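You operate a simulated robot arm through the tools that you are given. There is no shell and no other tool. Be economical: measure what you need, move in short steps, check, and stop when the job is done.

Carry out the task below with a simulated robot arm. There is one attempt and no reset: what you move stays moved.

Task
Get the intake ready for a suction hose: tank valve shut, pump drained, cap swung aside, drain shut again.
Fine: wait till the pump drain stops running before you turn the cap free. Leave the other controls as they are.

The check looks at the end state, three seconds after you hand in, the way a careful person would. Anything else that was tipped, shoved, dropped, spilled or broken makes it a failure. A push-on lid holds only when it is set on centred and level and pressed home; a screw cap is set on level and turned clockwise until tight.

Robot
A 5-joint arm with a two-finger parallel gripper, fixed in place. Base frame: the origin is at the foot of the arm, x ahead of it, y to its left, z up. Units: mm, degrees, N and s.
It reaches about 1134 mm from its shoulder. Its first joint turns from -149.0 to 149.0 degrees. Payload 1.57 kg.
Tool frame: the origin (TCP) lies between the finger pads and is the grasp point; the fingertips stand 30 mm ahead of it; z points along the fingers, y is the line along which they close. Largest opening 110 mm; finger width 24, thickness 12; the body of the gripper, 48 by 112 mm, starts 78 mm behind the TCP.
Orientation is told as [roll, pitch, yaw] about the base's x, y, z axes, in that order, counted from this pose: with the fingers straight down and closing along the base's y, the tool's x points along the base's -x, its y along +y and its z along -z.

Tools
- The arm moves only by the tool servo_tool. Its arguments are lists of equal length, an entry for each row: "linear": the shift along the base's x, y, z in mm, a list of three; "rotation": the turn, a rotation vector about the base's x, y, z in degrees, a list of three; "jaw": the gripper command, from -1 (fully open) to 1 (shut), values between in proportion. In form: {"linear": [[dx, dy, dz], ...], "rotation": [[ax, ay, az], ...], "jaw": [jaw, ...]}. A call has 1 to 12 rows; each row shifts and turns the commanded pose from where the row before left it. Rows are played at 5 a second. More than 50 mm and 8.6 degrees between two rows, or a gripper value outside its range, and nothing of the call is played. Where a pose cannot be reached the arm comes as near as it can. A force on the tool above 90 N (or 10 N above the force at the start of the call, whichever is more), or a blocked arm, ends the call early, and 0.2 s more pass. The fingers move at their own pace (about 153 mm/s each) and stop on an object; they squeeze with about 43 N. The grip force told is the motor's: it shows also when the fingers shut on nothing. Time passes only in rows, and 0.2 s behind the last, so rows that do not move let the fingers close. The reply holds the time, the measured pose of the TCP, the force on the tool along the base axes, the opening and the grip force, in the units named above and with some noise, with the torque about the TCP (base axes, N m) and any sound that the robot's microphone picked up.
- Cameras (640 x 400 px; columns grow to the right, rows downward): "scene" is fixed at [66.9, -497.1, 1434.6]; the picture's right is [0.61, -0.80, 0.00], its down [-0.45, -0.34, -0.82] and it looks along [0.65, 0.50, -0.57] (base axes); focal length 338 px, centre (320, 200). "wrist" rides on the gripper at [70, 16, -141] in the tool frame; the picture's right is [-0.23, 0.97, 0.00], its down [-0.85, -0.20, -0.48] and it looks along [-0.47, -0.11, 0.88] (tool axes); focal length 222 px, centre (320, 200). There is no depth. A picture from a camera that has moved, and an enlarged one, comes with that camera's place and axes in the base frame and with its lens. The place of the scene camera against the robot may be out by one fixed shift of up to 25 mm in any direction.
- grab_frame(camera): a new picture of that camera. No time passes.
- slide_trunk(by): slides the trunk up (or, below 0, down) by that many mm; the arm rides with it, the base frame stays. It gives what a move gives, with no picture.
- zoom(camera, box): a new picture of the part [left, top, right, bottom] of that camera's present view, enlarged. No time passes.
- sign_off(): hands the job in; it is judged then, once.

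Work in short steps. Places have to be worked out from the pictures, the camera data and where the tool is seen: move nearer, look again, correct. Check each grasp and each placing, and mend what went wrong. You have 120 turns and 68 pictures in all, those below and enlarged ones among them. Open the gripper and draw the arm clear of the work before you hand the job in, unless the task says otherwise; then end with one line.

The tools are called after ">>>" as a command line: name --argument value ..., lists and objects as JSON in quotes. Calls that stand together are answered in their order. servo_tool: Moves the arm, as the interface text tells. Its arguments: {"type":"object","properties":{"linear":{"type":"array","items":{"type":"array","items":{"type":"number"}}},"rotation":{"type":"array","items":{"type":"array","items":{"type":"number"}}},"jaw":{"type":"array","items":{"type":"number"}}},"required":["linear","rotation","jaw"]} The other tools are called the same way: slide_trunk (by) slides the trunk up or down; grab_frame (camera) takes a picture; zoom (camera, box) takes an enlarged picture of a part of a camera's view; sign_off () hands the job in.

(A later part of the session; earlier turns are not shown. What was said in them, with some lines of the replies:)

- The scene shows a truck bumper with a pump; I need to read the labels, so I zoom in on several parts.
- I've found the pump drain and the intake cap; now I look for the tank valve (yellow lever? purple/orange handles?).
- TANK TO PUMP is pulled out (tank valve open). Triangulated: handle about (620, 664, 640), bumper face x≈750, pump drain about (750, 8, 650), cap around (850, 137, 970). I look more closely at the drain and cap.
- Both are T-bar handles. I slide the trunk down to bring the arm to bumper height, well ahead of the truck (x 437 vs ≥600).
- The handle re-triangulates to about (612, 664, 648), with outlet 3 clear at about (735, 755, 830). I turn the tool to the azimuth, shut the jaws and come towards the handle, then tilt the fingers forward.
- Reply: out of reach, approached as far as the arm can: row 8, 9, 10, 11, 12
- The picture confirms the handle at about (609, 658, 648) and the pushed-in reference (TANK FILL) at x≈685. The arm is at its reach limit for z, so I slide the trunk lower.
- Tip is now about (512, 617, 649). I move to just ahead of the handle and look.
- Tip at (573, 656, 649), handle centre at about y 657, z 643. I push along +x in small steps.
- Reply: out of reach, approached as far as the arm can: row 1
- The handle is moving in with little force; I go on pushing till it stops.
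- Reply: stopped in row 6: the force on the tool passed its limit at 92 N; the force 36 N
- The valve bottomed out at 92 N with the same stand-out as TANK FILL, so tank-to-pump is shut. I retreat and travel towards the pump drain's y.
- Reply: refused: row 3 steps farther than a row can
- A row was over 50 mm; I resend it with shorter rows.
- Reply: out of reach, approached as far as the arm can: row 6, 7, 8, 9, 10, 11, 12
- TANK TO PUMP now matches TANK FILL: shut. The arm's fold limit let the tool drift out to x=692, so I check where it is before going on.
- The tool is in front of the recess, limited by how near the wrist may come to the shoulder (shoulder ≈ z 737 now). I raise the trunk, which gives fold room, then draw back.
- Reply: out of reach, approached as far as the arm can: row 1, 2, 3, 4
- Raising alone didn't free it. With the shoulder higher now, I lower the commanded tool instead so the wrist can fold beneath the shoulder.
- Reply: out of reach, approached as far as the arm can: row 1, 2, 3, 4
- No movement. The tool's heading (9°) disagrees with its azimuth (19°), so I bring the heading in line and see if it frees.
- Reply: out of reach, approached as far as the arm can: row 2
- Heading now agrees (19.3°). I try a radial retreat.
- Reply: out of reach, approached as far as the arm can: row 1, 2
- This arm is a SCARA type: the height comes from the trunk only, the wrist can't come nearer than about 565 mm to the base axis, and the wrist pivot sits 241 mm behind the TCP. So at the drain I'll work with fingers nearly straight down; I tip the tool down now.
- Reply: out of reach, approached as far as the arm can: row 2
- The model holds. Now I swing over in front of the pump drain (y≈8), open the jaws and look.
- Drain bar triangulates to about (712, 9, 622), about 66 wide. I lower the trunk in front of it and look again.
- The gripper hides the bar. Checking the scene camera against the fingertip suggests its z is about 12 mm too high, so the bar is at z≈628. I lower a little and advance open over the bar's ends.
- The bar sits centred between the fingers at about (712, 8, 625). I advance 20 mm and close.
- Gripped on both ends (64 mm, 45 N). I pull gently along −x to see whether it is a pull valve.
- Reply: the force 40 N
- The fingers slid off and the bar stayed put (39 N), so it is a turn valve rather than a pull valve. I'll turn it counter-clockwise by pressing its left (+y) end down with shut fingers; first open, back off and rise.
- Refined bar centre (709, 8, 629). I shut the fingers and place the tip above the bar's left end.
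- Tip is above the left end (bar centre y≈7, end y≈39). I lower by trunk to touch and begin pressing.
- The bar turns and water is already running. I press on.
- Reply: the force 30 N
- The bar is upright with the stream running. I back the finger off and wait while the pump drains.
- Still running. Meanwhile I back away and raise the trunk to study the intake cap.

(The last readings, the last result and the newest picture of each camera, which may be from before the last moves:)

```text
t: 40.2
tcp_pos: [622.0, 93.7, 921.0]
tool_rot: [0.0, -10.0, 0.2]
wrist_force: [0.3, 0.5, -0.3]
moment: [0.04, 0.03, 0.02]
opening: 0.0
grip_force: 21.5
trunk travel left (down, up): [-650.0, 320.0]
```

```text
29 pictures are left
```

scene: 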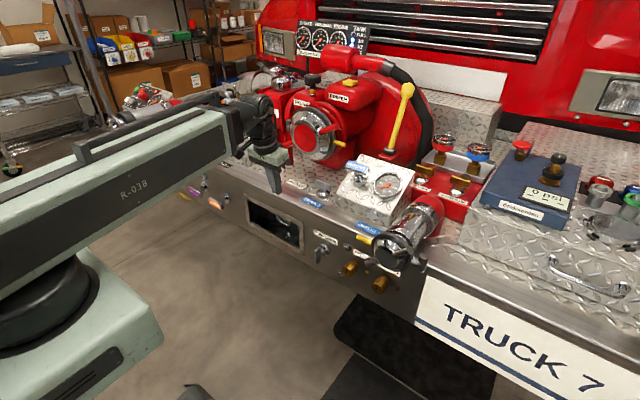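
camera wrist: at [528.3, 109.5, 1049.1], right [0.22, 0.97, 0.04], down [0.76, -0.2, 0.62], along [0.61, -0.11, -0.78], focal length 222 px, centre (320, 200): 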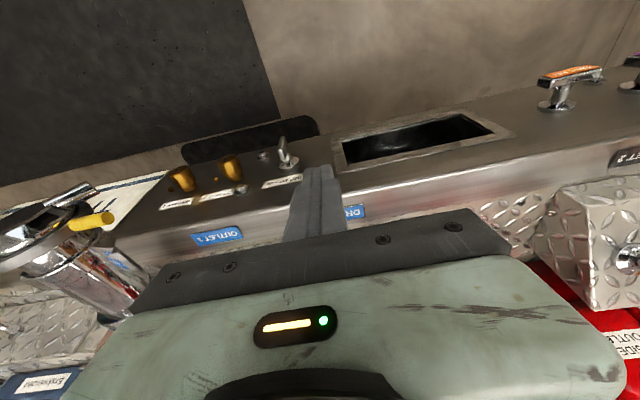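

The stream no longer shows in the scene; I check it closer, and lift further and tilt up to get a look at the cap.

>>> zoom --camera "scene" --box '[270, 230, 390, 330]'

>>> slide_trunk --by 150

>>> servo_tool --linear '[[24, 0, 5], [23, 0, 9], [22, 0, 12], [20, 0, 15]]' --rotation '[[0, -7, 0], [0, -7, 0], [0, -7, 0], [0, -7, 0]]' --jaw '[1, 1, 1, 1]'

>>> grab_frame --camera "wrist"

```text
4.00 times, centred on (330, 280) of scene
camera zoom: at [66.9, -497.1, 1434.6], right [0.61, -0.8, 0.0], down [-0.45, -0.34, -0.82], along [0.65, 0.5, -0.57], focal length 1350 px, centre (280, -120)
```

zoom: 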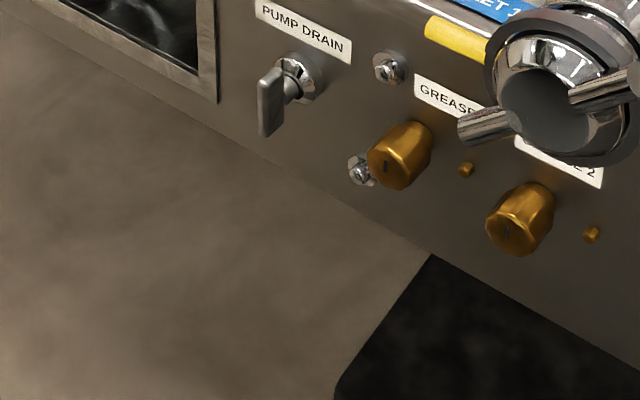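

```text
t: 41.9
tcp_pos: [620.6, 93.5, 1071.1]
tool_rot: [0.0, -10.0, 0.3]
wrist_force: [0.5, -0.8, -0.4]
moment: [0.0, 0.03, 0.02]
opening: 0.1
grip_force: 21.0
trunk travel left (down, up): [-800.0, 170.0]
```

```text
t: 42.9
tcp_pos: [712.8, 95.9, 1116.3]
tool_rot: [-0.2, -38.0, 0.3]
wrist_force: [0.3, -0.3, -0.2]
moment: [0.03, 0.0, 0.0]
opening: 0.3
grip_force: 21.2
out of reach, approached as far as the arm can: row 2, 4
trunk travel left (down, up): [-800.0, 170.0]
```

```text
27 pictures are left
camera wrist: at [570.2, 110.6, 1187.3], right [0.18, 0.97, 0.14], down [0.38, -0.2, 0.9], along [0.91, -0.11, -0.41], focal length 222 px, centre (320, 200)
```

wrist: 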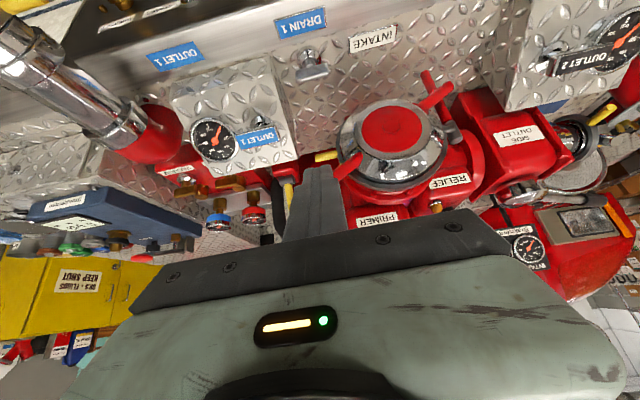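

The drain has stopped running. Cap: front centre ≈ (920, 222, 918), its rods run from (913, 342, 860) to about (937, 105, 972), hinge pin at about (958, 344) on the +y side. The tool can point level along +x here, so I tilt to horizontal up high and then come down.

>>> servo_tool --linear '[[25, 0, 21], [22, 10, 24], [19, 20, 26], [15, 30, 28], [12, 35, 29], [8, 35, 31], [4, 35, 31], [0, 30, 0]]' --rotation '[[0, -7.43, 0], [0, -7.43, 0], [0, -7.43, 0], [0, -7.43, 0], [0, -7.43, 0], [0, -7.43, 0], [0, -7.43, 0], [0, 0, 0]]' --jaw '[1, 1, 1, 1, 1, 1, 1, 1]'

```text
t: 44.7
tcp_pos: [813.5, 288.9, 1307.1]
tool_rot: [-140.8, -89.7, 140.8]
wrist_force: [-0.1, -0.4, -0.9]
moment: [-0.01, 0.0, 0.0]
opening: 0.0
grip_force: 20.9
trunk travel left (down, up): [-800.0, 170.0]
```

Tool is level. I lower to z≈985, well in front of the cap, and look.

>>> slide_trunk --by -320

>>> grab_frame --camera "wrist"

>>> zoom --camera "scene" --box '[248, 85, 376, 165]'

```text
t: 47.9
tcp_pos: [813.3, 288.6, 986.1]
tool_rot: [-130.9, -89.6, 130.9]
wrist_force: [0.0, 0.5, -0.3]
moment: [-0.01, 0.0, -0.06]
opening: 0.2
grip_force: 21.4
trunk travel left (down, up): [-480.0, 490.0]
```

```text
26 pictures are left
camera wrist: at [672.6, 304.1, 917.0], right [0.0, 0.97, 0.22], down [-0.48, -0.2, 0.85], along [0.88, -0.11, 0.47], focal length 222 px, centre (320, 200)
```

wrist: 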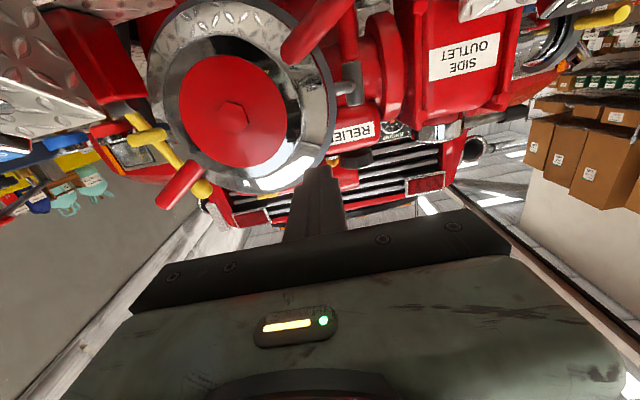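

```text
5.00 times, centred on (312, 125) of scene
camera zoom: at [66.9, -497.1, 1434.6], right [0.61, -0.8, 0.0], down [-0.45, -0.34, -0.82], along [0.65, 0.5, -0.57], focal length 1688 px, centre (360, 575)
```

zoom: 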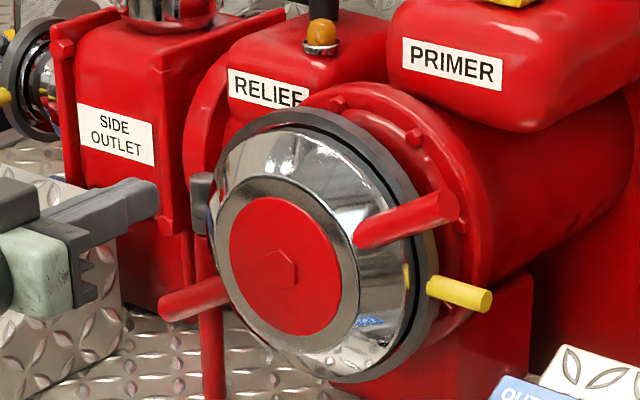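

Re-triangulated: cap centre (900, 215, 931), left rod runs down-left to about (887, 322, 861), right rod up-right to (887, 108, 1001). I'll press the left rod down from above (counter-clockwise). Moving the tip over it.

>>> servo_tool --linear '[[0, 10, 0], [20, 0, 0], [20, 0, 0], [13, 0, 0]]' --rotation '[[0, 0, 0], [0, 0, 0], [0, 0, 0], [0, 0, 0]]' --jaw '[1, 1, 1, 1]'

>>> slide_trunk --by -60

>>> zoom --camera "scene" --box '[248, 90, 376, 170]'

```text
t: 48.9
tcp_pos: [866.7, 297.3, 984.6]
tool_rot: [-111.8, -89.7, 111.7]
wrist_force: [0.0, -0.9, -0.3]
moment: [0.04, -0.01, 0.01]
opening: 0.0
grip_force: 21.0
trunk travel left (down, up): [-480.0, 490.0]
```

```text
t: 49.9
tcp_pos: [867.7, 298.9, 925.5]
tool_rot: [-112.5, -89.7, 112.4]
wrist_force: [-0.6, -0.2, 0.3]
moment: [0.01, 0.02, -0.02]
opening: 0.0
grip_force: 21.7
trunk travel left (down, up): [-420.0, 550.0]
```

```text
5.00 times, centred on (312, 130) of scene
camera zoom: at [66.9, -497.1, 1434.6], right [0.61, -0.8, 0.0], down [-0.45, -0.34, -0.82], along [0.65, 0.5, -0.57], focal length 1688 px, centre (360, 550)
```

zoom: 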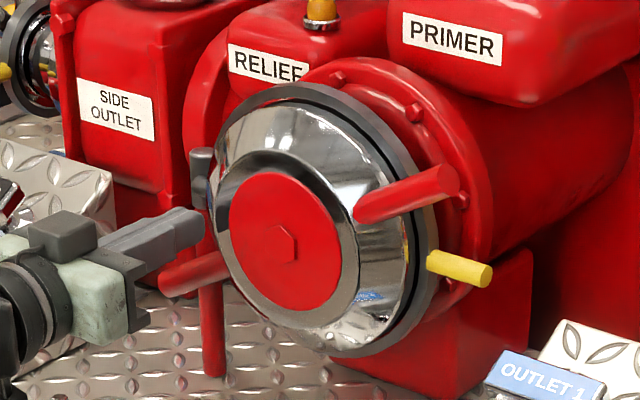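

The finger sits right above the left rod. Lowering to contact and pressing on in small steps.

>>> slide_trunk --by -25

>>> slide_trunk --by -12

>>> slide_trunk --by -10

>>> zoom --camera "scene" --box '[248, 90, 376, 170]'

```text
t: 50.6
tcp_pos: [866.3, 299.5, 900.0]
tool_rot: [-112.3, -89.8, 112.3]
wrist_force: [-0.5, -0.8, -0.3]
moment: [0.02, -0.01, -0.06]
opening: 0.1
grip_force: 21.1
trunk travel left (down, up): [-395.0, 575.0]
```

```text
t: 51.2
tcp_pos: [866.5, 298.0, 889.3]
tool_rot: [-112.3, -89.7, 112.2]
wrist_force: [-0.2, -0.1, 0.4]
moment: [0.0, 0.0, 0.02]
opening: 0.0
grip_force: 21.5
trunk travel left (down, up): [-383.0, 587.0]
```

```text
t: 51.8
tcp_pos: [867.1, 296.9, 879.3]
tool_rot: [-112.2, -89.7, 112.2]
wrist_force: [0.4, -0.2, -0.6]
moment: [-0.01, -0.02, -0.03]
opening: 0.0
grip_force: 21.0
trunk travel left (down, up): [-373.0, 597.0]
```

```text
5.00 times, centred on (312, 130) of scene
camera zoom: at [66.9, -497.1, 1434.6], right [0.61, -0.8, 0.0], down [-0.45, -0.34, -0.82], along [0.65, 0.5, -0.57], focal length 1688 px, centre (360, 550)
```

zoom: 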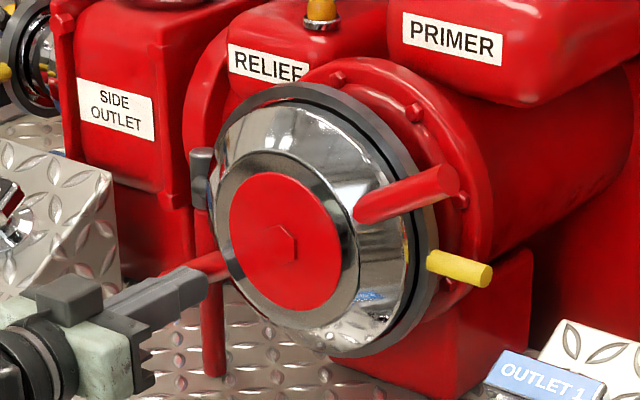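

No force: the finger passed in front of the rod, so the rod lies deeper. I raise, go 27 mm deeper and a bit further out, and try again.

>>> slide_trunk --by 46

>>> servo_tool --linear '[[0, 6, 0], [9, 0, 0], [9, 0, 0], [9, 0, 0]]' --rotation '[[0, 0, 0], [0, 0, 0], [0, 0, 0], [0, 0, 0]]' --jaw '[1, 1, 1, 1]'

>>> slide_trunk --by -25

>>> slide_trunk --by -12

>>> zoom --camera "scene" --box '[248, 90, 376, 170]'

```text
t: 52.7
tcp_pos: [867.2, 298.9, 923.6]
tool_rot: [-112.0, -89.6, 112.0]
wrist_force: [-0.4, 0.0, 1.0]
moment: [0.04, 0.0, 0.01]
opening: 0.1
grip_force: 20.5
trunk travel left (down, up): [-419.0, 551.0]
```

```text
t: 53.6
tcp_pos: [880.8, 306.4, 926.1]
tool_rot: [76.4, -89.9, -76.3]
wrist_force: [-34.1, -0.4, -3.2]
moment: [0.06, -0.06, -0.4]
opening: 0.1
grip_force: 21.5
trunk travel left (down, up): [-419.0, 551.0]
stopped in row 4: the force on the tool passed its limit at 110 N (the readings are from after the stop); the commanded pose is now the measured one
```

```text
t: 54.3
tcp_pos: [882.9, 304.5, 900.5]
tool_rot: [81.5, -89.8, -81.4]
wrist_force: [-36.4, -4.6, -1.4]
moment: [0.1, -0.32, -0.47]
opening: 0.2
grip_force: 21.3
trunk travel left (down, up): [-394.0, 576.0]
```

```text
t: 54.9
tcp_pos: [884.9, 305.9, 885.6]
tool_rot: [41.8, -89.7, -41.6]
wrist_force: [-1.9, 0.2, -2.1]
moment: [0.02, 0.06, 0.0]
opening: 0.4
grip_force: 21.3
trunk travel left (down, up): [-382.0, 588.0]
```

```text
5.00 times, centred on (312, 130) of scene
camera zoom: at [66.9, -497.1, 1434.6], right [0.61, -0.8, 0.0], down [-0.45, -0.34, -0.82], along [0.65, 0.5, -0.57], focal length 1688 px, centre (360, 550)
```

zoom: 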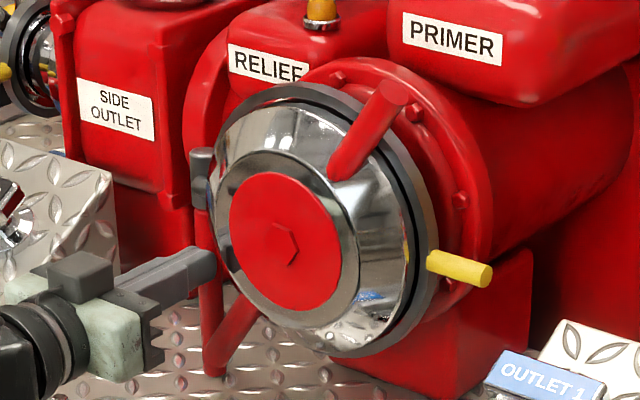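

The cap turned about 30° counter-clockwise; the bump at x≈911 was the ring. For the rest I'll push the upper rod towards +y instead, with more room up there; back off, rise, and cross over.

>>> servo_tool --linear '[[-25, 0, 0], [-25, 0, 0]]' --rotation '[[0, 0, 0], [0, 0, 0]]' --jaw '[1, 1]'

>>> slide_trunk --by 138

>>> servo_tool --linear '[[0, -45, 0], [0, -45, 0], [0, -45, 0], [0, -45, 0], [0, -20, 0], [20, 0, 0]]' --rotation '[[0, 0, 0], [0, 0, 0], [0, 0, 0], [0, 0, 0], [0, 0, 0], [0, 0, 0]]' --jaw '[1, 1, 1, 1, 1, 1]'

>>> grab_frame --camera "wrist"

```text
t: 55.5
tcp_pos: [834.1, 304.2, 886.0]
tool_rot: [38.8, -89.7, -38.6]
wrist_force: [0.5, -0.7, 0.2]
moment: [-0.02, -0.02, -0.01]
opening: 0.0
grip_force: 21.1
trunk travel left (down, up): [-382.0, 588.0]
```

```text
t: 57.1
tcp_pos: [832.8, 305.3, 1024.2]
tool_rot: [38.9, -89.8, -38.8]
wrist_force: [0.1, 0.5, -0.2]
moment: [0.01, 0.0, 0.02]
opening: 0.0
grip_force: 21.2
trunk travel left (down, up): [-520.0, 450.0]
```

```text
t: 58.5
tcp_pos: [852.4, 104.8, 1024.3]
tool_rot: [27.2, -89.7, -27.2]
wrist_force: [-0.4, 0.9, 0.3]
moment: [0.0, 0.02, -0.02]
opening: 0.0
grip_force: 21.4
trunk travel left (down, up): [-520.0, 450.0]
```

```text
21 pictures are left
camera wrist: at [711.4, 120.5, 956.4], right [0.0, 0.97, 0.23], down [-0.47, -0.2, 0.86], along [0.88, -0.11, 0.46], focal length 222 px, centre (320, 200)
```

wrist: 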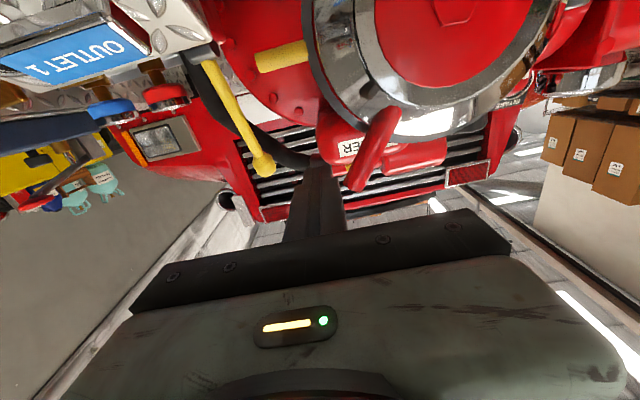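

The upper rod's end is at about (895, 130, 1045), just left of the finger in base +y. I go in to depth and push +y.

>>> servo_tool --linear '[[14, 0, 0], [14, 0, 0], [0, 8, 0], [0, 8, 0], [0, 8, 0], [0, 8, 0], [0, 8, 0], [0, 8, 0], [0, 8, 0], [0, 8, 0]]' --rotation '[[0, 0, 0], [0, 0, 0], [0, 0, 0], [0, 0, 0], [0, 0, 0], [0, 0, 0], [0, 0, 0], [0, 0, 0], [0, 0, 0], [0, 0, 0]]' --jaw '[1, 1, 1, 1, 1, 1, 1, 1, 1, 1]'

>>> zoom --camera "scene" --box '[248, 75, 376, 155]'

```text
t: 60.7
tcp_pos: [882.2, 168.7, 1024.3]
tool_rot: [43.0, -89.7, -42.9]
wrist_force: [0.1, -1.4, 1.5]
moment: [0.04, -0.04, -0.01]
opening: 0.0
grip_force: 21.3
trunk travel left (down, up): [-520.0, 450.0]
```

```text
5.00 times, centred on (312, 115) of scene
camera zoom: at [66.9, -497.1, 1434.6], right [0.61, -0.8, 0.0], down [-0.45, -0.34, -0.82], along [0.65, 0.5, -0.57], focal length 1688 px, centre (360, 625)
```

zoom: 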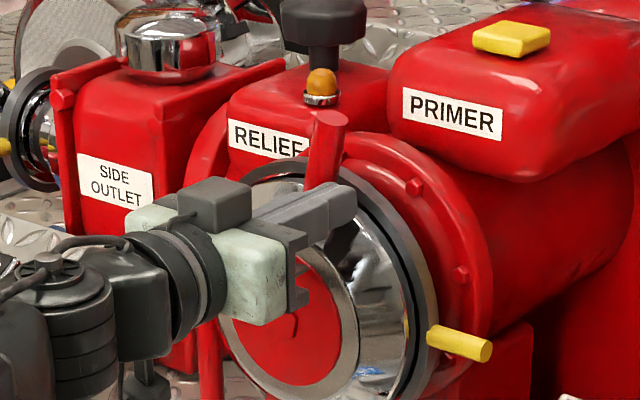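

It turns freely. I keep pushing +y, watching for a stop.

>>> servo_tool --linear '[[0, 8, 0], [0, 8, 0], [0, 8, 0], [0, 8, 0], [0, 8, 0], [0, 8, 0], [0, 8, 0], [0, 8, 0]]' --rotation '[[0, 0, 0], [0, 0, 0], [0, 0, 0], [0, 0, 0], [0, 0, 0], [0, 0, 0], [0, 0, 0], [0, 0, 0]]' --jaw '[1, 1, 1, 1, 1, 1, 1, 1]'

>>> zoom --camera "scene" --box '[248, 75, 376, 155]'

```text
t: 62.2
tcp_pos: [882.0, 196.0, 1026.8]
tool_rot: [47.2, -89.5, -49.5]
wrist_force: [-11.9, -20.2, -4.5]
moment: [-0.14, 0.13, -0.47]
opening: 0.2
grip_force: 21.2
trunk travel left (down, up): [-520.0, 450.0]
stopped in row 7: the force on the tool passed its limit at 97 N (the readings are from after the stop); the commanded pose is now the measured one
```

```text
5.00 times, centred on (312, 115) of scene
camera zoom: at [66.9, -497.1, 1434.6], right [0.61, -0.8, 0.0], down [-0.45, -0.34, -0.82], along [0.65, 0.5, -0.57], focal length 1688 px, centre (360, 625)
```

zoom: 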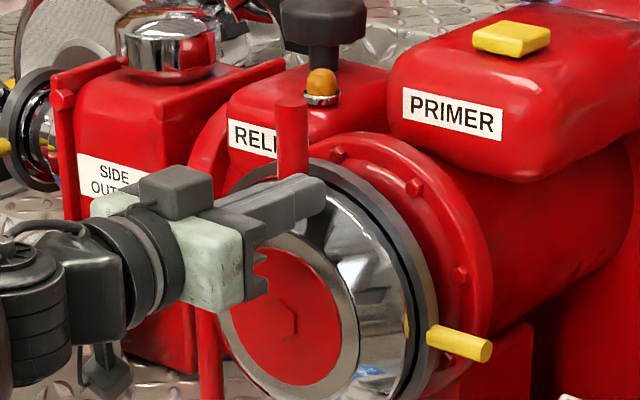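

The cap hit its stop with the rods upright – free. Next I grip the upper rod: back off, open, rise 20 mm, centre on y≈215.

>>> servo_tool --linear '[[0, -6, 0], [-25, 0, 0], [-25, 0, 0], [0, 12, 0], [0, 13, 0], [0, 0, 0]]' --rotation '[[0, 0, 0], [0, 0, 0], [0, 0, 0], [0, 0, 0], [0, 0, 0], [0, 0, 0]]' --jaw '[1, 1, 1, -0.2, -0.2, -0.2]'

>>> slide_trunk --by 20

>>> grab_frame --camera "wrist"

```text
t: 63.6
tcp_pos: [831.9, 220.9, 1024.2]
tool_rot: [29.7, -89.6, -31.8]
wrist_force: [0.2, 0.5, 0.7]
moment: [0.02, -0.02, -0.01]
opening: 65.9
grip_force: 0.1
trunk travel left (down, up): [-520.0, 450.0]
```

```text
t: 64.3
tcp_pos: [831.9, 220.8, 1043.9]
tool_rot: [29.9, -89.7, -31.9]
wrist_force: [0.1, -0.4, -0.8]
moment: [0.03, -0.03, 0.03]
opening: 66.0
grip_force: 0.0
trunk travel left (down, up): [-540.0, 430.0]
```

```text
18 pictures are left
camera wrist: at [690.7, 242.5, 976.3], right [0.04, 0.97, 0.23], down [-0.48, -0.18, 0.86], along [0.88, -0.14, 0.46], focal length 222 px, centre (320, 200)
```

wrist: 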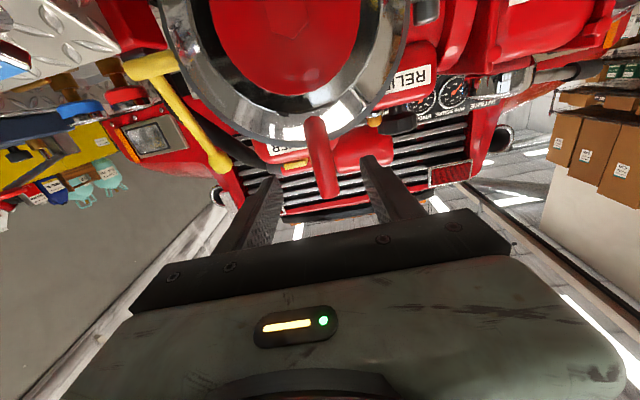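

The rod is centred between the fingers. I advance and close on it.

>>> servo_tool --linear '[[20, 0, 0], [20, 0, 0], [18, 0, 0], [0, 0, 0], [0, 0, 0], [0, 0, 0]]' --rotation '[[0, 0, 0], [0, 0, 0], [0, 0, 0], [0, 0, 0], [0, 0, 0], [0, 0, 0]]' --jaw '[-0.2, -0.2, -0.2, 1, 1, 1]'

```text
t: 65.7
tcp_pos: [890.7, 222.0, 1042.7]
tool_rot: [28.4, -89.7, -30.4]
wrist_force: [1.1, -0.6, -0.6]
moment: [-0.16, -0.11, -0.18]
opening: 21.6
grip_force: 35.5
trunk travel left (down, up): [-540.0, 430.0]
```

Gripped (21.6 mm rod). I pull along the first 20° of the arc about the hinge.

>>> servo_tool --linear '[[-8.3, 4.6, 0], [-8, 5, 0], [-7.6, 5.6, 0], [-7.1, 6.1, 0], [-6.8, 6.6, 0]]' --rotation '[[0, 0, 0], [0, 0, 0], [0, 0, 0], [0, 0, 0], [0, 0, 0]]' --jaw '[1, 1, 1, 1, 1]'

>>> zoom --camera "scene" --box '[248, 75, 376, 155]'

```text
t: 66.9
tcp_pos: [850.8, 248.3, 1043.2]
tool_rot: [38.3, -89.6, -40.4]
wrist_force: [-12.8, -13.8, -11.0]
moment: [-0.46, -0.02, -0.27]
opening: 21.5
grip_force: 35.0
trunk travel left (down, up): [-540.0, 430.0]
```

```text
5.00 times, centred on (312, 115) of scene
camera zoom: at [66.9, -497.1, 1434.6], right [0.61, -0.8, 0.0], down [-0.45, -0.34, -0.82], along [0.65, 0.5, -0.57], focal length 1688 px, centre (360, 625)
```

zoom: 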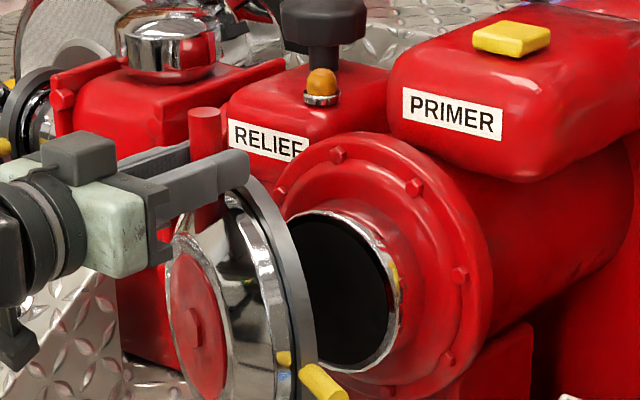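

The cap is swinging out, bore dry. I continue along the arc.

>>> servo_tool --linear '[[-9.2, 10.7, 0], [-8, 11.7, 0], [-6.7, 12.4, 0], [-5.5, 13, 0], [-4, 13.6, 0]]' --rotation '[[0, 0, 0], [0, 0, 0], [0, 0, 0], [0, 0, 0], [0, 0, 0]]' --jaw '[1, 1, 1, 1, 1]'

>>> zoom --camera "scene" --box '[216, 70, 376, 170]'

```text
t: 68.1
tcp_pos: [818.7, 311.6, 1045.1]
tool_rot: [24.8, -89.8, -26.8]
wrist_force: [-0.1, -0.7, 5.2]
moment: [-0.39, -0.38, -0.14]
opening: 22.0
grip_force: 35.1
trunk travel left (down, up): [-540.0, 430.0]
```

```text
4.00 times, centred on (296, 120) of scene
camera zoom: at [66.9, -497.1, 1434.6], right [0.61, -0.8, 0.0], down [-0.45, -0.34, -0.82], along [0.65, 0.5, -0.57], focal length 1350 px, centre (416, 520)
```

zoom: 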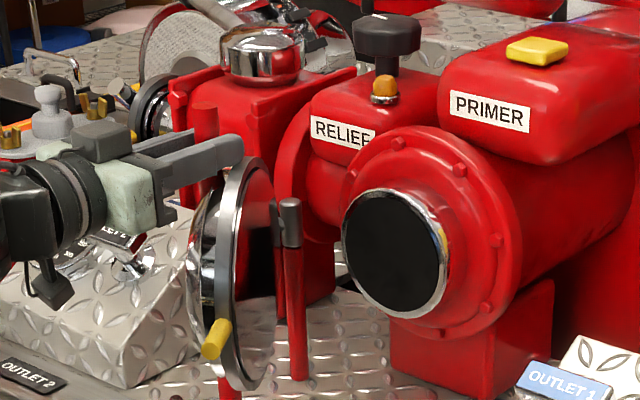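

Open about 85° now. A little further so it is well aside.

>>> servo_tool --linear '[[-2, 13, 0], [-0.5, 13, 0], [1, 13, 0]]' --rotation '[[0, 0, 0], [0, 0, 0], [0, 0, 0]]' --jaw '[1, 1, 1]'

>>> zoom --camera "scene" --box '[216, 70, 376, 170]'

```text
t: 68.9
tcp_pos: [816.4, 349.4, 1044.1]
tool_rot: [35.5, -89.6, -37.5]
wrist_force: [-2.4, -1.0, 1.7]
moment: [-0.25, 0.17, -0.22]
opening: 21.4
grip_force: 34.7
trunk travel left (down, up): [-540.0, 430.0]
```

```text
4.00 times, centred on (296, 120) of scene
camera zoom: at [66.9, -497.1, 1434.6], right [0.61, -0.8, 0.0], down [-0.45, -0.34, -0.82], along [0.65, 0.5, -0.57], focal length 1350 px, centre (416, 520)
```

zoom: 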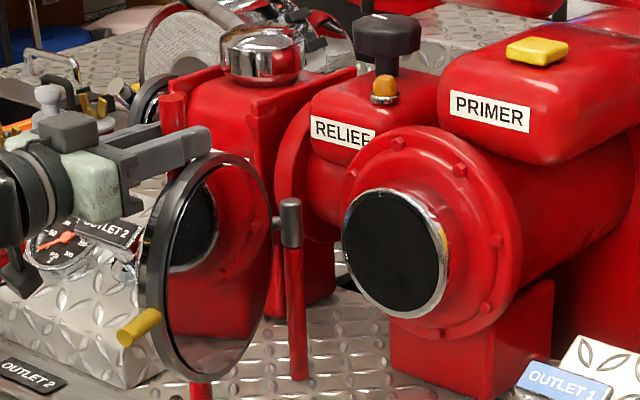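

The cap stands about 110° open, well aside. I release the rod with a small opening and draw straight back.

>>> servo_tool --linear '[[0, 0, 0], [0, 0, 0], [-15, 0, 0], [-25, 0, 0], [-25, 0, 0], [-15, -20, 0]]' --rotation '[[0, 0, 0], [0, 0, 0], [0, 0, 0], [0, 0, 0], [0, 0, 0], [0, 0, 0]]' --jaw '[0.4, 0.4, 0.4, 0.4, 0.4, 1]'

>>> grab_frame --camera "scene"

```text
t: 70.3
tcp_pos: [736.6, 330.0, 1043.1]
tool_rot: [30.3, -89.8, -32.3]
wrist_force: [0.4, 0.1, 0.6]
moment: [0.0, 0.02, -0.05]
opening: 0.0
grip_force: 21.1
trunk travel left (down, up): [-540.0, 430.0]
```

```text
14 pictures are left
```

scene: 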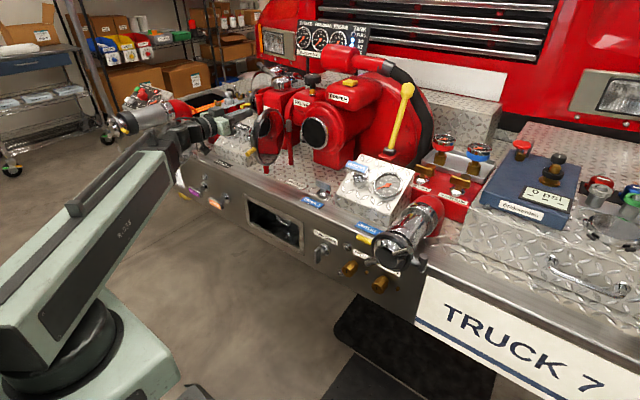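

The cap stays open. Now I tip the tool down again, in front of the bumper, to go back to the drain handle.

>>> servo_tool --linear '[[-1, 0, -33.5], [-5, 0, -33], [-9, 0, -31.6], [-14, 0, -29.6], [-18, 0, -27.2], [-22, 0, -24.1], [-25, 0, -20.7], [-28, 0, -16.9], [-30, 0, -12.5], [-31, 0, -8.2]]' --rotation '[[0, 8, 0], [0, 8, 0], [0, 8, 0], [0, 8, 0], [0, 8, 0], [0, 8, 0], [0, 8, 0], [0, 8, 0], [0, 8, 0], [0, 8, 0]]' --jaw '[1, 1, 1, 1, 1, 1, 1, 1, 1, 1]'

```text
t: 70.9
tcp_pos: [725.1, 329.5, 998.8]
tool_rot: [-8.4, -77.4, 6.9]
wrist_force: [-35.7, -2.0, 51.0]
moment: [-0.42, -0.75, -0.27]
opening: 0.0
grip_force: 21.6
trunk travel left (down, up): [-540.0, 430.0]
stopped in row 2: the force on the tool passed its limit at 118 N (the readings are from after the stop); the commanded pose is now the measured one
```

Something was touched below the tool. I look before any further move.

>>> zoom --camera "scene" --box '[160, 70, 320, 170]'

>>> grab_frame --camera "wrist"

```text
4.00 times, centred on (240, 120) of scene
camera zoom: at [66.9, -497.1, 1434.6], right [0.61, -0.8, 0.0], down [-0.45, -0.34, -0.82], along [0.65, 0.5, -0.57], focal length 1350 px, centre (640, 520)
```

zoom: 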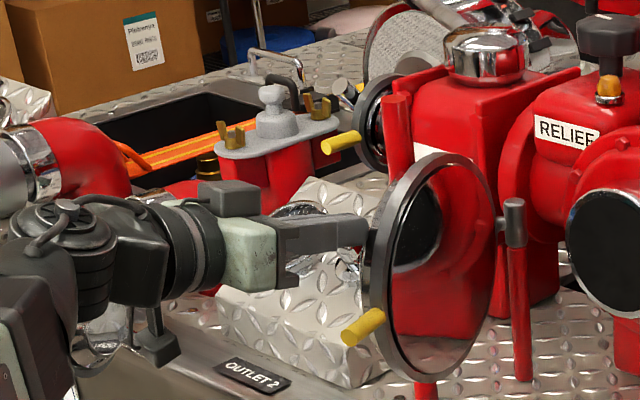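

```text
12 pictures are left
camera wrist: at [573.4, 348.8, 961.9], right [0.07, 0.98, 0.19], down [-0.29, -0.16, 0.94], along [0.96, -0.12, 0.27], focal length 222 px, centre (320, 200)
```

wrist: 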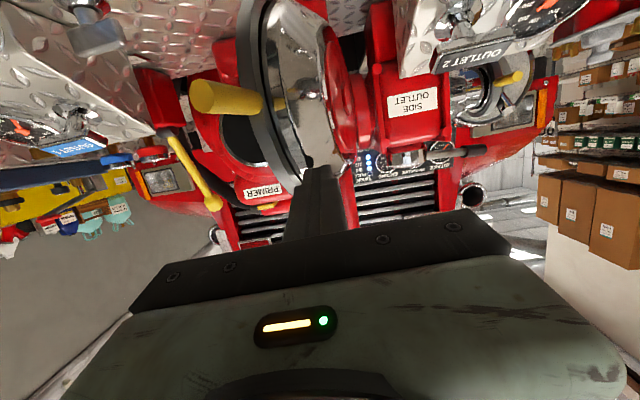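

The fingertip had touched the top edge of the opened cap's rim; the cap still stands open. I rise, move −y away from the cap, and tip down there.

>>> slide_trunk --by 60

>>> servo_tool --linear '[[8, -30, 0], [8, -30, 0], [8, -30, 0], [8, -30, 0], [5, -20, 0]]' --rotation '[[0, 0, 0], [0, 0, 0], [0, 0, 0], [0, 0, 0], [0, 0, 0]]' --jaw '[1, 1, 1, 1, 1]'

```text
t: 71.9
tcp_pos: [733.7, 331.4, 1050.0]
tool_rot: [-6.9, -76.7, 5.2]
wrist_force: [-0.6, 1.0, -0.8]
moment: [0.02, -0.04, 0.04]
opening: 0.0
grip_force: 21.7
trunk travel left (down, up): [-600.0, 370.0]
```

```text
t: 73.1
tcp_pos: [768.0, 191.3, 1051.4]
tool_rot: [-6.8, -76.7, 5.1]
wrist_force: [-0.3, -0.1, -0.5]
moment: [0.0, 0.0, 0.02]
opening: 0.1
grip_force: 21.3
trunk travel left (down, up): [-600.0, 370.0]
```

Now clear of the cap; I tip the tool down while moving towards y≈50.

>>> servo_tool --linear '[[-6, -12, -32], [-11, -15, -30.4], [-15, -18, -28.2], [-19, -18, -25.3], [-22, -18, -21.9], [-25, -20, -18], [-27, -20, -14], [-30, -20, -9.9]]' --rotation '[[0, 8, 0], [0, 8, 0], [0, 8, 0], [0, 8, 0], [0, 8, 0], [0, 8, 0], [0, 8, 0], [0, 8, 0]]' --jaw '[1, 1, 1, 1, 1, 1, 1, 1]'

```text
t: 74.9
tcp_pos: [621.5, 51.5, 872.1]
tool_rot: [-2.1, -12.6, 1.3]
wrist_force: [-0.4, 0.2, 0.6]
moment: [-0.01, -0.01, 0.02]
opening: 0.0
grip_force: 21.8
out of reach, approached as far as the arm can: row 4
trunk travel left (down, up): [-600.0, 370.0]
```

Correct the small roll and lower to the drain handle's top-half height (TCP z≈677), still in front of the bumper.

>>> servo_tool --linear '[[0, 0, 0], [0, 0, 0]]' --rotation '[[2, 0, -1], [0, 2.6, 0]]' --jaw '[1, 1]'

>>> slide_trunk --by -196

>>> servo_tool --linear '[[25, 0, 0], [25, 0, 0], [18, 0, 0]]' --rotation '[[0, 0, 0], [0, 0, 0], [0, 0, 0]]' --jaw '[1, 1, 1]'

>>> zoom --camera "wrist" --box '[160, 100, 480, 300]'

```text
t: 75.5
tcp_pos: [623.7, 50.7, 870.6]
tool_rot: [0.1, -10.2, -0.4]
wrist_force: [0.2, -0.1, -0.1]
moment: [0.02, -0.01, 0.0]
opening: 0.0
grip_force: 21.0
out of reach, approached as far as the arm can: row 1
trunk travel left (down, up): [-600.0, 370.0]
```

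```text
t: 77.6
tcp_pos: [623.7, 51.7, 675.4]
tool_rot: [0.0, -10.1, -0.3]
wrist_force: [0.1, 1.0, 0.5]
moment: [0.02, -0.01, -0.01]
opening: 0.0
grip_force: 21.4
trunk travel left (down, up): [-404.0, 566.0]
```

```text
t: 78.4
tcp_pos: [692.4, 51.4, 674.0]
tool_rot: [0.0, -10.2, -0.1]
wrist_force: [-0.1, -0.5, 1.0]
moment: [0.02, -0.03, 0.0]
opening: 0.1
grip_force: 21.7
trunk travel left (down, up): [-404.0, 566.0]
```

```text
2.00 times, centred on (320, 200) of wrist
camera zoom: at [599.1, 67.8, 803.0], right [0.23, 0.97, 0.04], down [0.76, -0.2, 0.62], along [0.61, -0.11, -0.78], focal length 444 px, centre (320, 200)
```

zoom: 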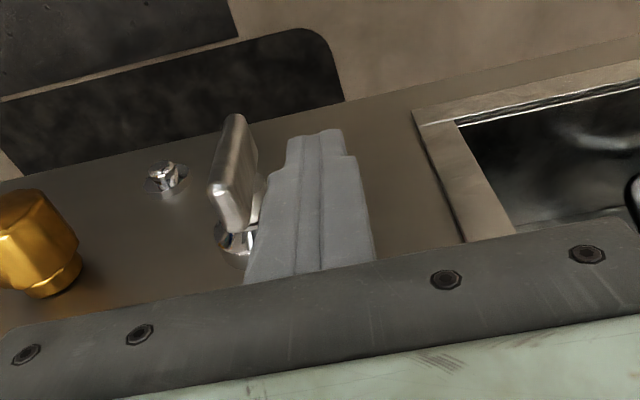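

The bar is upright, no water. I go in and push its top end towards −y (clockwise).

>>> servo_tool --linear '[[12, 0, 0], [0, -10, 0], [0, -8, 0], [0, -6, 0], [0, -6, 0], [0, -6, 0], [0, -6, 0], [0, -6, 0]]' --rotation '[[0, 0, 0], [0, 0, 0], [0, 0, 0], [0, 0, 0], [0, 0, 0], [0, 0, 0], [0, 0, 0], [0, 0, 0]]' --jaw '[1, 1, 1, 1, 1, 1, 1, 1]'

>>> zoom --camera "wrist" --box '[160, 100, 480, 300]'

```text
t: 80.2
tcp_pos: [702.8, 3.0, 674.9]
tool_rot: [0.0, -10.2, -0.3]
wrist_force: [0.7, 1.7, 0.2]
moment: [0.05, -0.05, -0.03]
opening: 0.1
grip_force: 20.7
trunk travel left (down, up): [-404.0, 566.0]
```

```text
2.00 times, centred on (320, 200) of wrist
camera zoom: at [610.7, 20.1, 802.9], right [0.23, 0.97, 0.04], down [0.76, -0.2, 0.62], along [0.61, -0.11, -0.78], focal length 444 px, centre (320, 200)
```

zoom: 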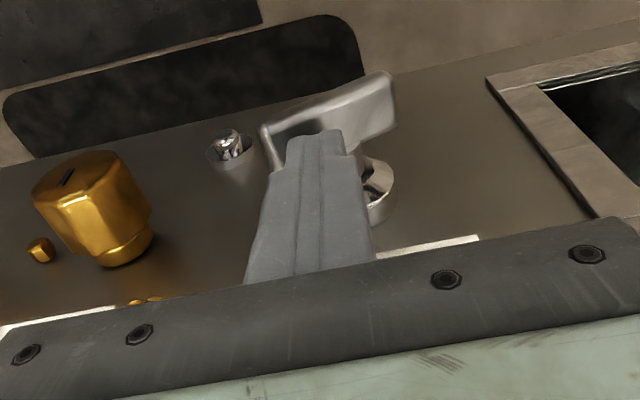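

It is most of the way round. I rise a bit, move over the right end and press it down level.

>>> slide_trunk --by 10

>>> servo_tool --linear '[[0, -10, 0], [0, -10, 0]]' --rotation '[[0, 0, 0], [0, 0, 0]]' --jaw '[1, 1]'

>>> slide_trunk --by -12

>>> slide_trunk --by -6

>>> slide_trunk --by -3

>>> zoom --camera "wrist" --box '[160, 100, 480, 300]'

```text
t: 80.8
tcp_pos: [704.0, 4.2, 684.5]
tool_rot: [0.0, -10.3, -0.2]
wrist_force: [0.4, -0.5, -0.2]
moment: [0.0, 0.01, 0.01]
opening: 0.0
grip_force: 21.4
trunk travel left (down, up): [-414.0, 556.0]
```

```text
t: 81.4
tcp_pos: [704.4, -18.1, 685.1]
tool_rot: [0.1, -10.2, -0.1]
wrist_force: [-0.1, -0.4, 0.2]
moment: [-0.03, 0.01, 0.01]
opening: 0.0
grip_force: 21.2
trunk travel left (down, up): [-414.0, 556.0]
```

```text
t: 82.0
tcp_pos: [704.6, -16.2, 673.4]
tool_rot: [0.0, -10.1, -0.2]
wrist_force: [-0.5, 0.6, 0.5]
moment: [0.01, 0.04, 0.01]
opening: 0.1
grip_force: 20.9
trunk travel left (down, up): [-402.0, 568.0]
```

```text
t: 82.5
tcp_pos: [703.6, -17.0, 667.5]
tool_rot: [0.0, -10.3, -0.3]
wrist_force: [2.9, -2.3, 12.4]
moment: [-0.04, 0.03, 0.01]
opening: 0.1
grip_force: 21.6
trunk travel left (down, up): [-396.0, 574.0]
```

```text
t: 83.1
tcp_pos: [704.5, -17.1, 667.4]
tool_rot: [0.0, -10.7, -0.2]
wrist_force: [17.8, -4.0, 58.7]
moment: [0.0, -0.18, 0.03]
opening: 0.0
grip_force: 21.3
trunk travel left (down, up): [-393.0, 577.0]
```

```text
2.00 times, centred on (320, 200) of wrist
camera zoom: at [609.8, -0.4, 794.5], right [0.23, 0.97, 0.04], down [0.75, -0.2, 0.63], along [0.62, -0.11, -0.78], focal length 444 px, centre (320, 200)
```

zoom: 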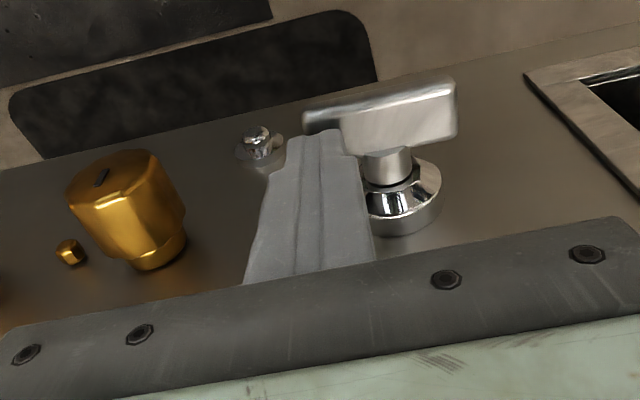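

Hard stop at level (59 N): the drain is shut again. I lift, draw back, open the jaws and check the whole scene.

>>> slide_trunk --by 20

>>> servo_tool --linear '[[-25, 0, 0], [-25, 0, 0], [-25, 0, 0], [-10, 30, 0], [-10, 40, 0], [-10, 40, 0], [-10, 40, 0], [0, 0, 0]]' --rotation '[[0, 0, 0], [0, 0, 0], [0, 0, 0], [0, 0, 0], [0, 2, 0], [0, 3, 0], [0, 3, 0], [0, 0, 0]]' --jaw '[1, 1, 1, -1, -1, -1, -1, -1]'

>>> grab_frame --camera "scene"

>>> zoom --camera "scene" --box '[200, 90, 360, 190]'

>>> zoom --camera "scene" --box '[280, 190, 408, 270]'

```text
t: 83.7
tcp_pos: [703.4, -17.2, 684.0]
tool_rot: [0.0, -10.2, -0.1]
wrist_force: [-0.5, -0.3, 0.3]
moment: [-0.02, -0.01, -0.05]
opening: 0.0
grip_force: 21.2
trunk travel left (down, up): [-413.0, 557.0]
```

```text
t: 85.5
tcp_pos: [588.4, 137.3, 680.5]
tool_rot: [-0.2, -2.2, -0.3]
wrist_force: [0.5, 0.0, -0.2]
moment: [-0.02, 0.03, -0.01]
opening: 109.9
grip_force: 0.1
out of reach, approached as far as the arm can: row 7
trunk travel left (down, up): [-413.0, 557.0]
```

```text
8 pictures are left
```

scene: 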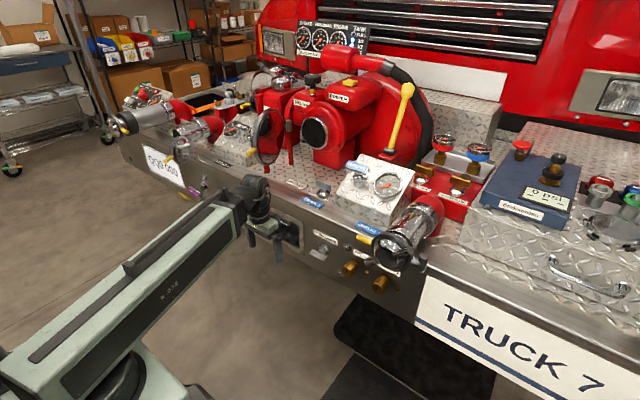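

```text
4.00 times, centred on (280, 140) of scene
camera zoom: at [66.9, -497.1, 1434.6], right [0.61, -0.8, 0.0], down [-0.45, -0.34, -0.82], along [0.65, 0.5, -0.57], focal length 1350 px, centre (480, 440)
```

zoom: 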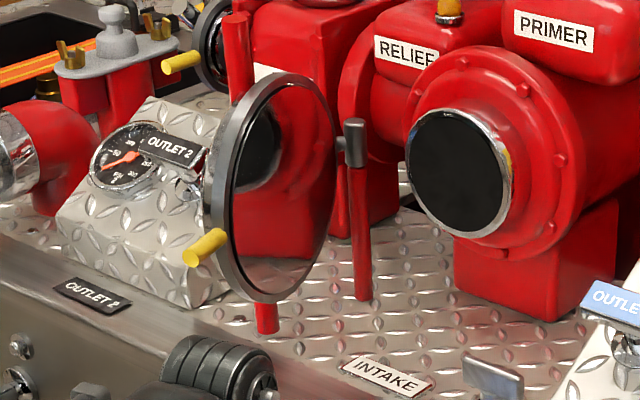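

```text
5.00 times, centred on (344, 230) of scene
camera zoom: at [66.9, -497.1, 1434.6], right [0.61, -0.8, 0.0], down [-0.45, -0.34, -0.82], along [0.65, 0.5, -0.57], focal length 1688 px, centre (200, 50)
```

zoom: 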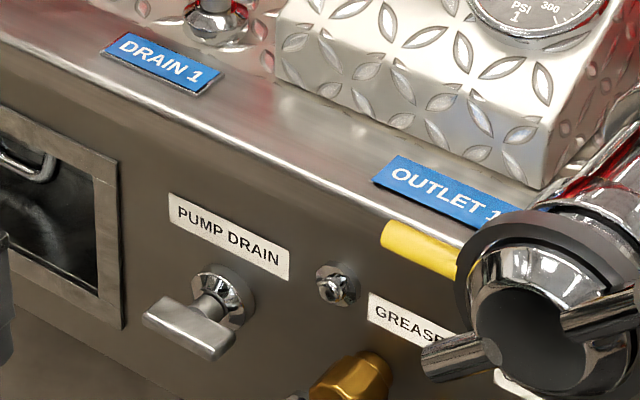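

All looks right; a last look at the tank valve handles.

>>> zoom --camera "scene" --box '[160, 170, 250, 226]'

```text
7.11 times, centred on (205, 198) of scene
camera zoom: at [66.9, -497.1, 1434.6], right [0.61, -0.8, 0.0], down [-0.45, -0.34, -0.82], along [0.65, 0.5, -0.57], focal length 2401 px, centre (1138, 214)
```

zoom: 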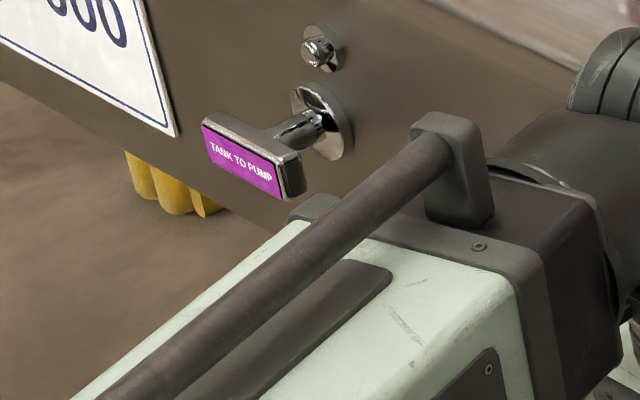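

TANK TO PUMP is in, the drain is shut, the cap is aside, and the arm is clear with the jaws open. I hand in.

>>> sign_off

```text
The job is handed in.
```

The intake is ready for a suction hose. TANK TO PUMP is pushed shut, and the pump was drained until the stream stopped before I turned the cap free. The intake cap is swung about 110° aside and the drain is shut again. While withdrawing, the fingertip bumped the open cap's rim (118 N), but the cap stayed open and I saw no damage.
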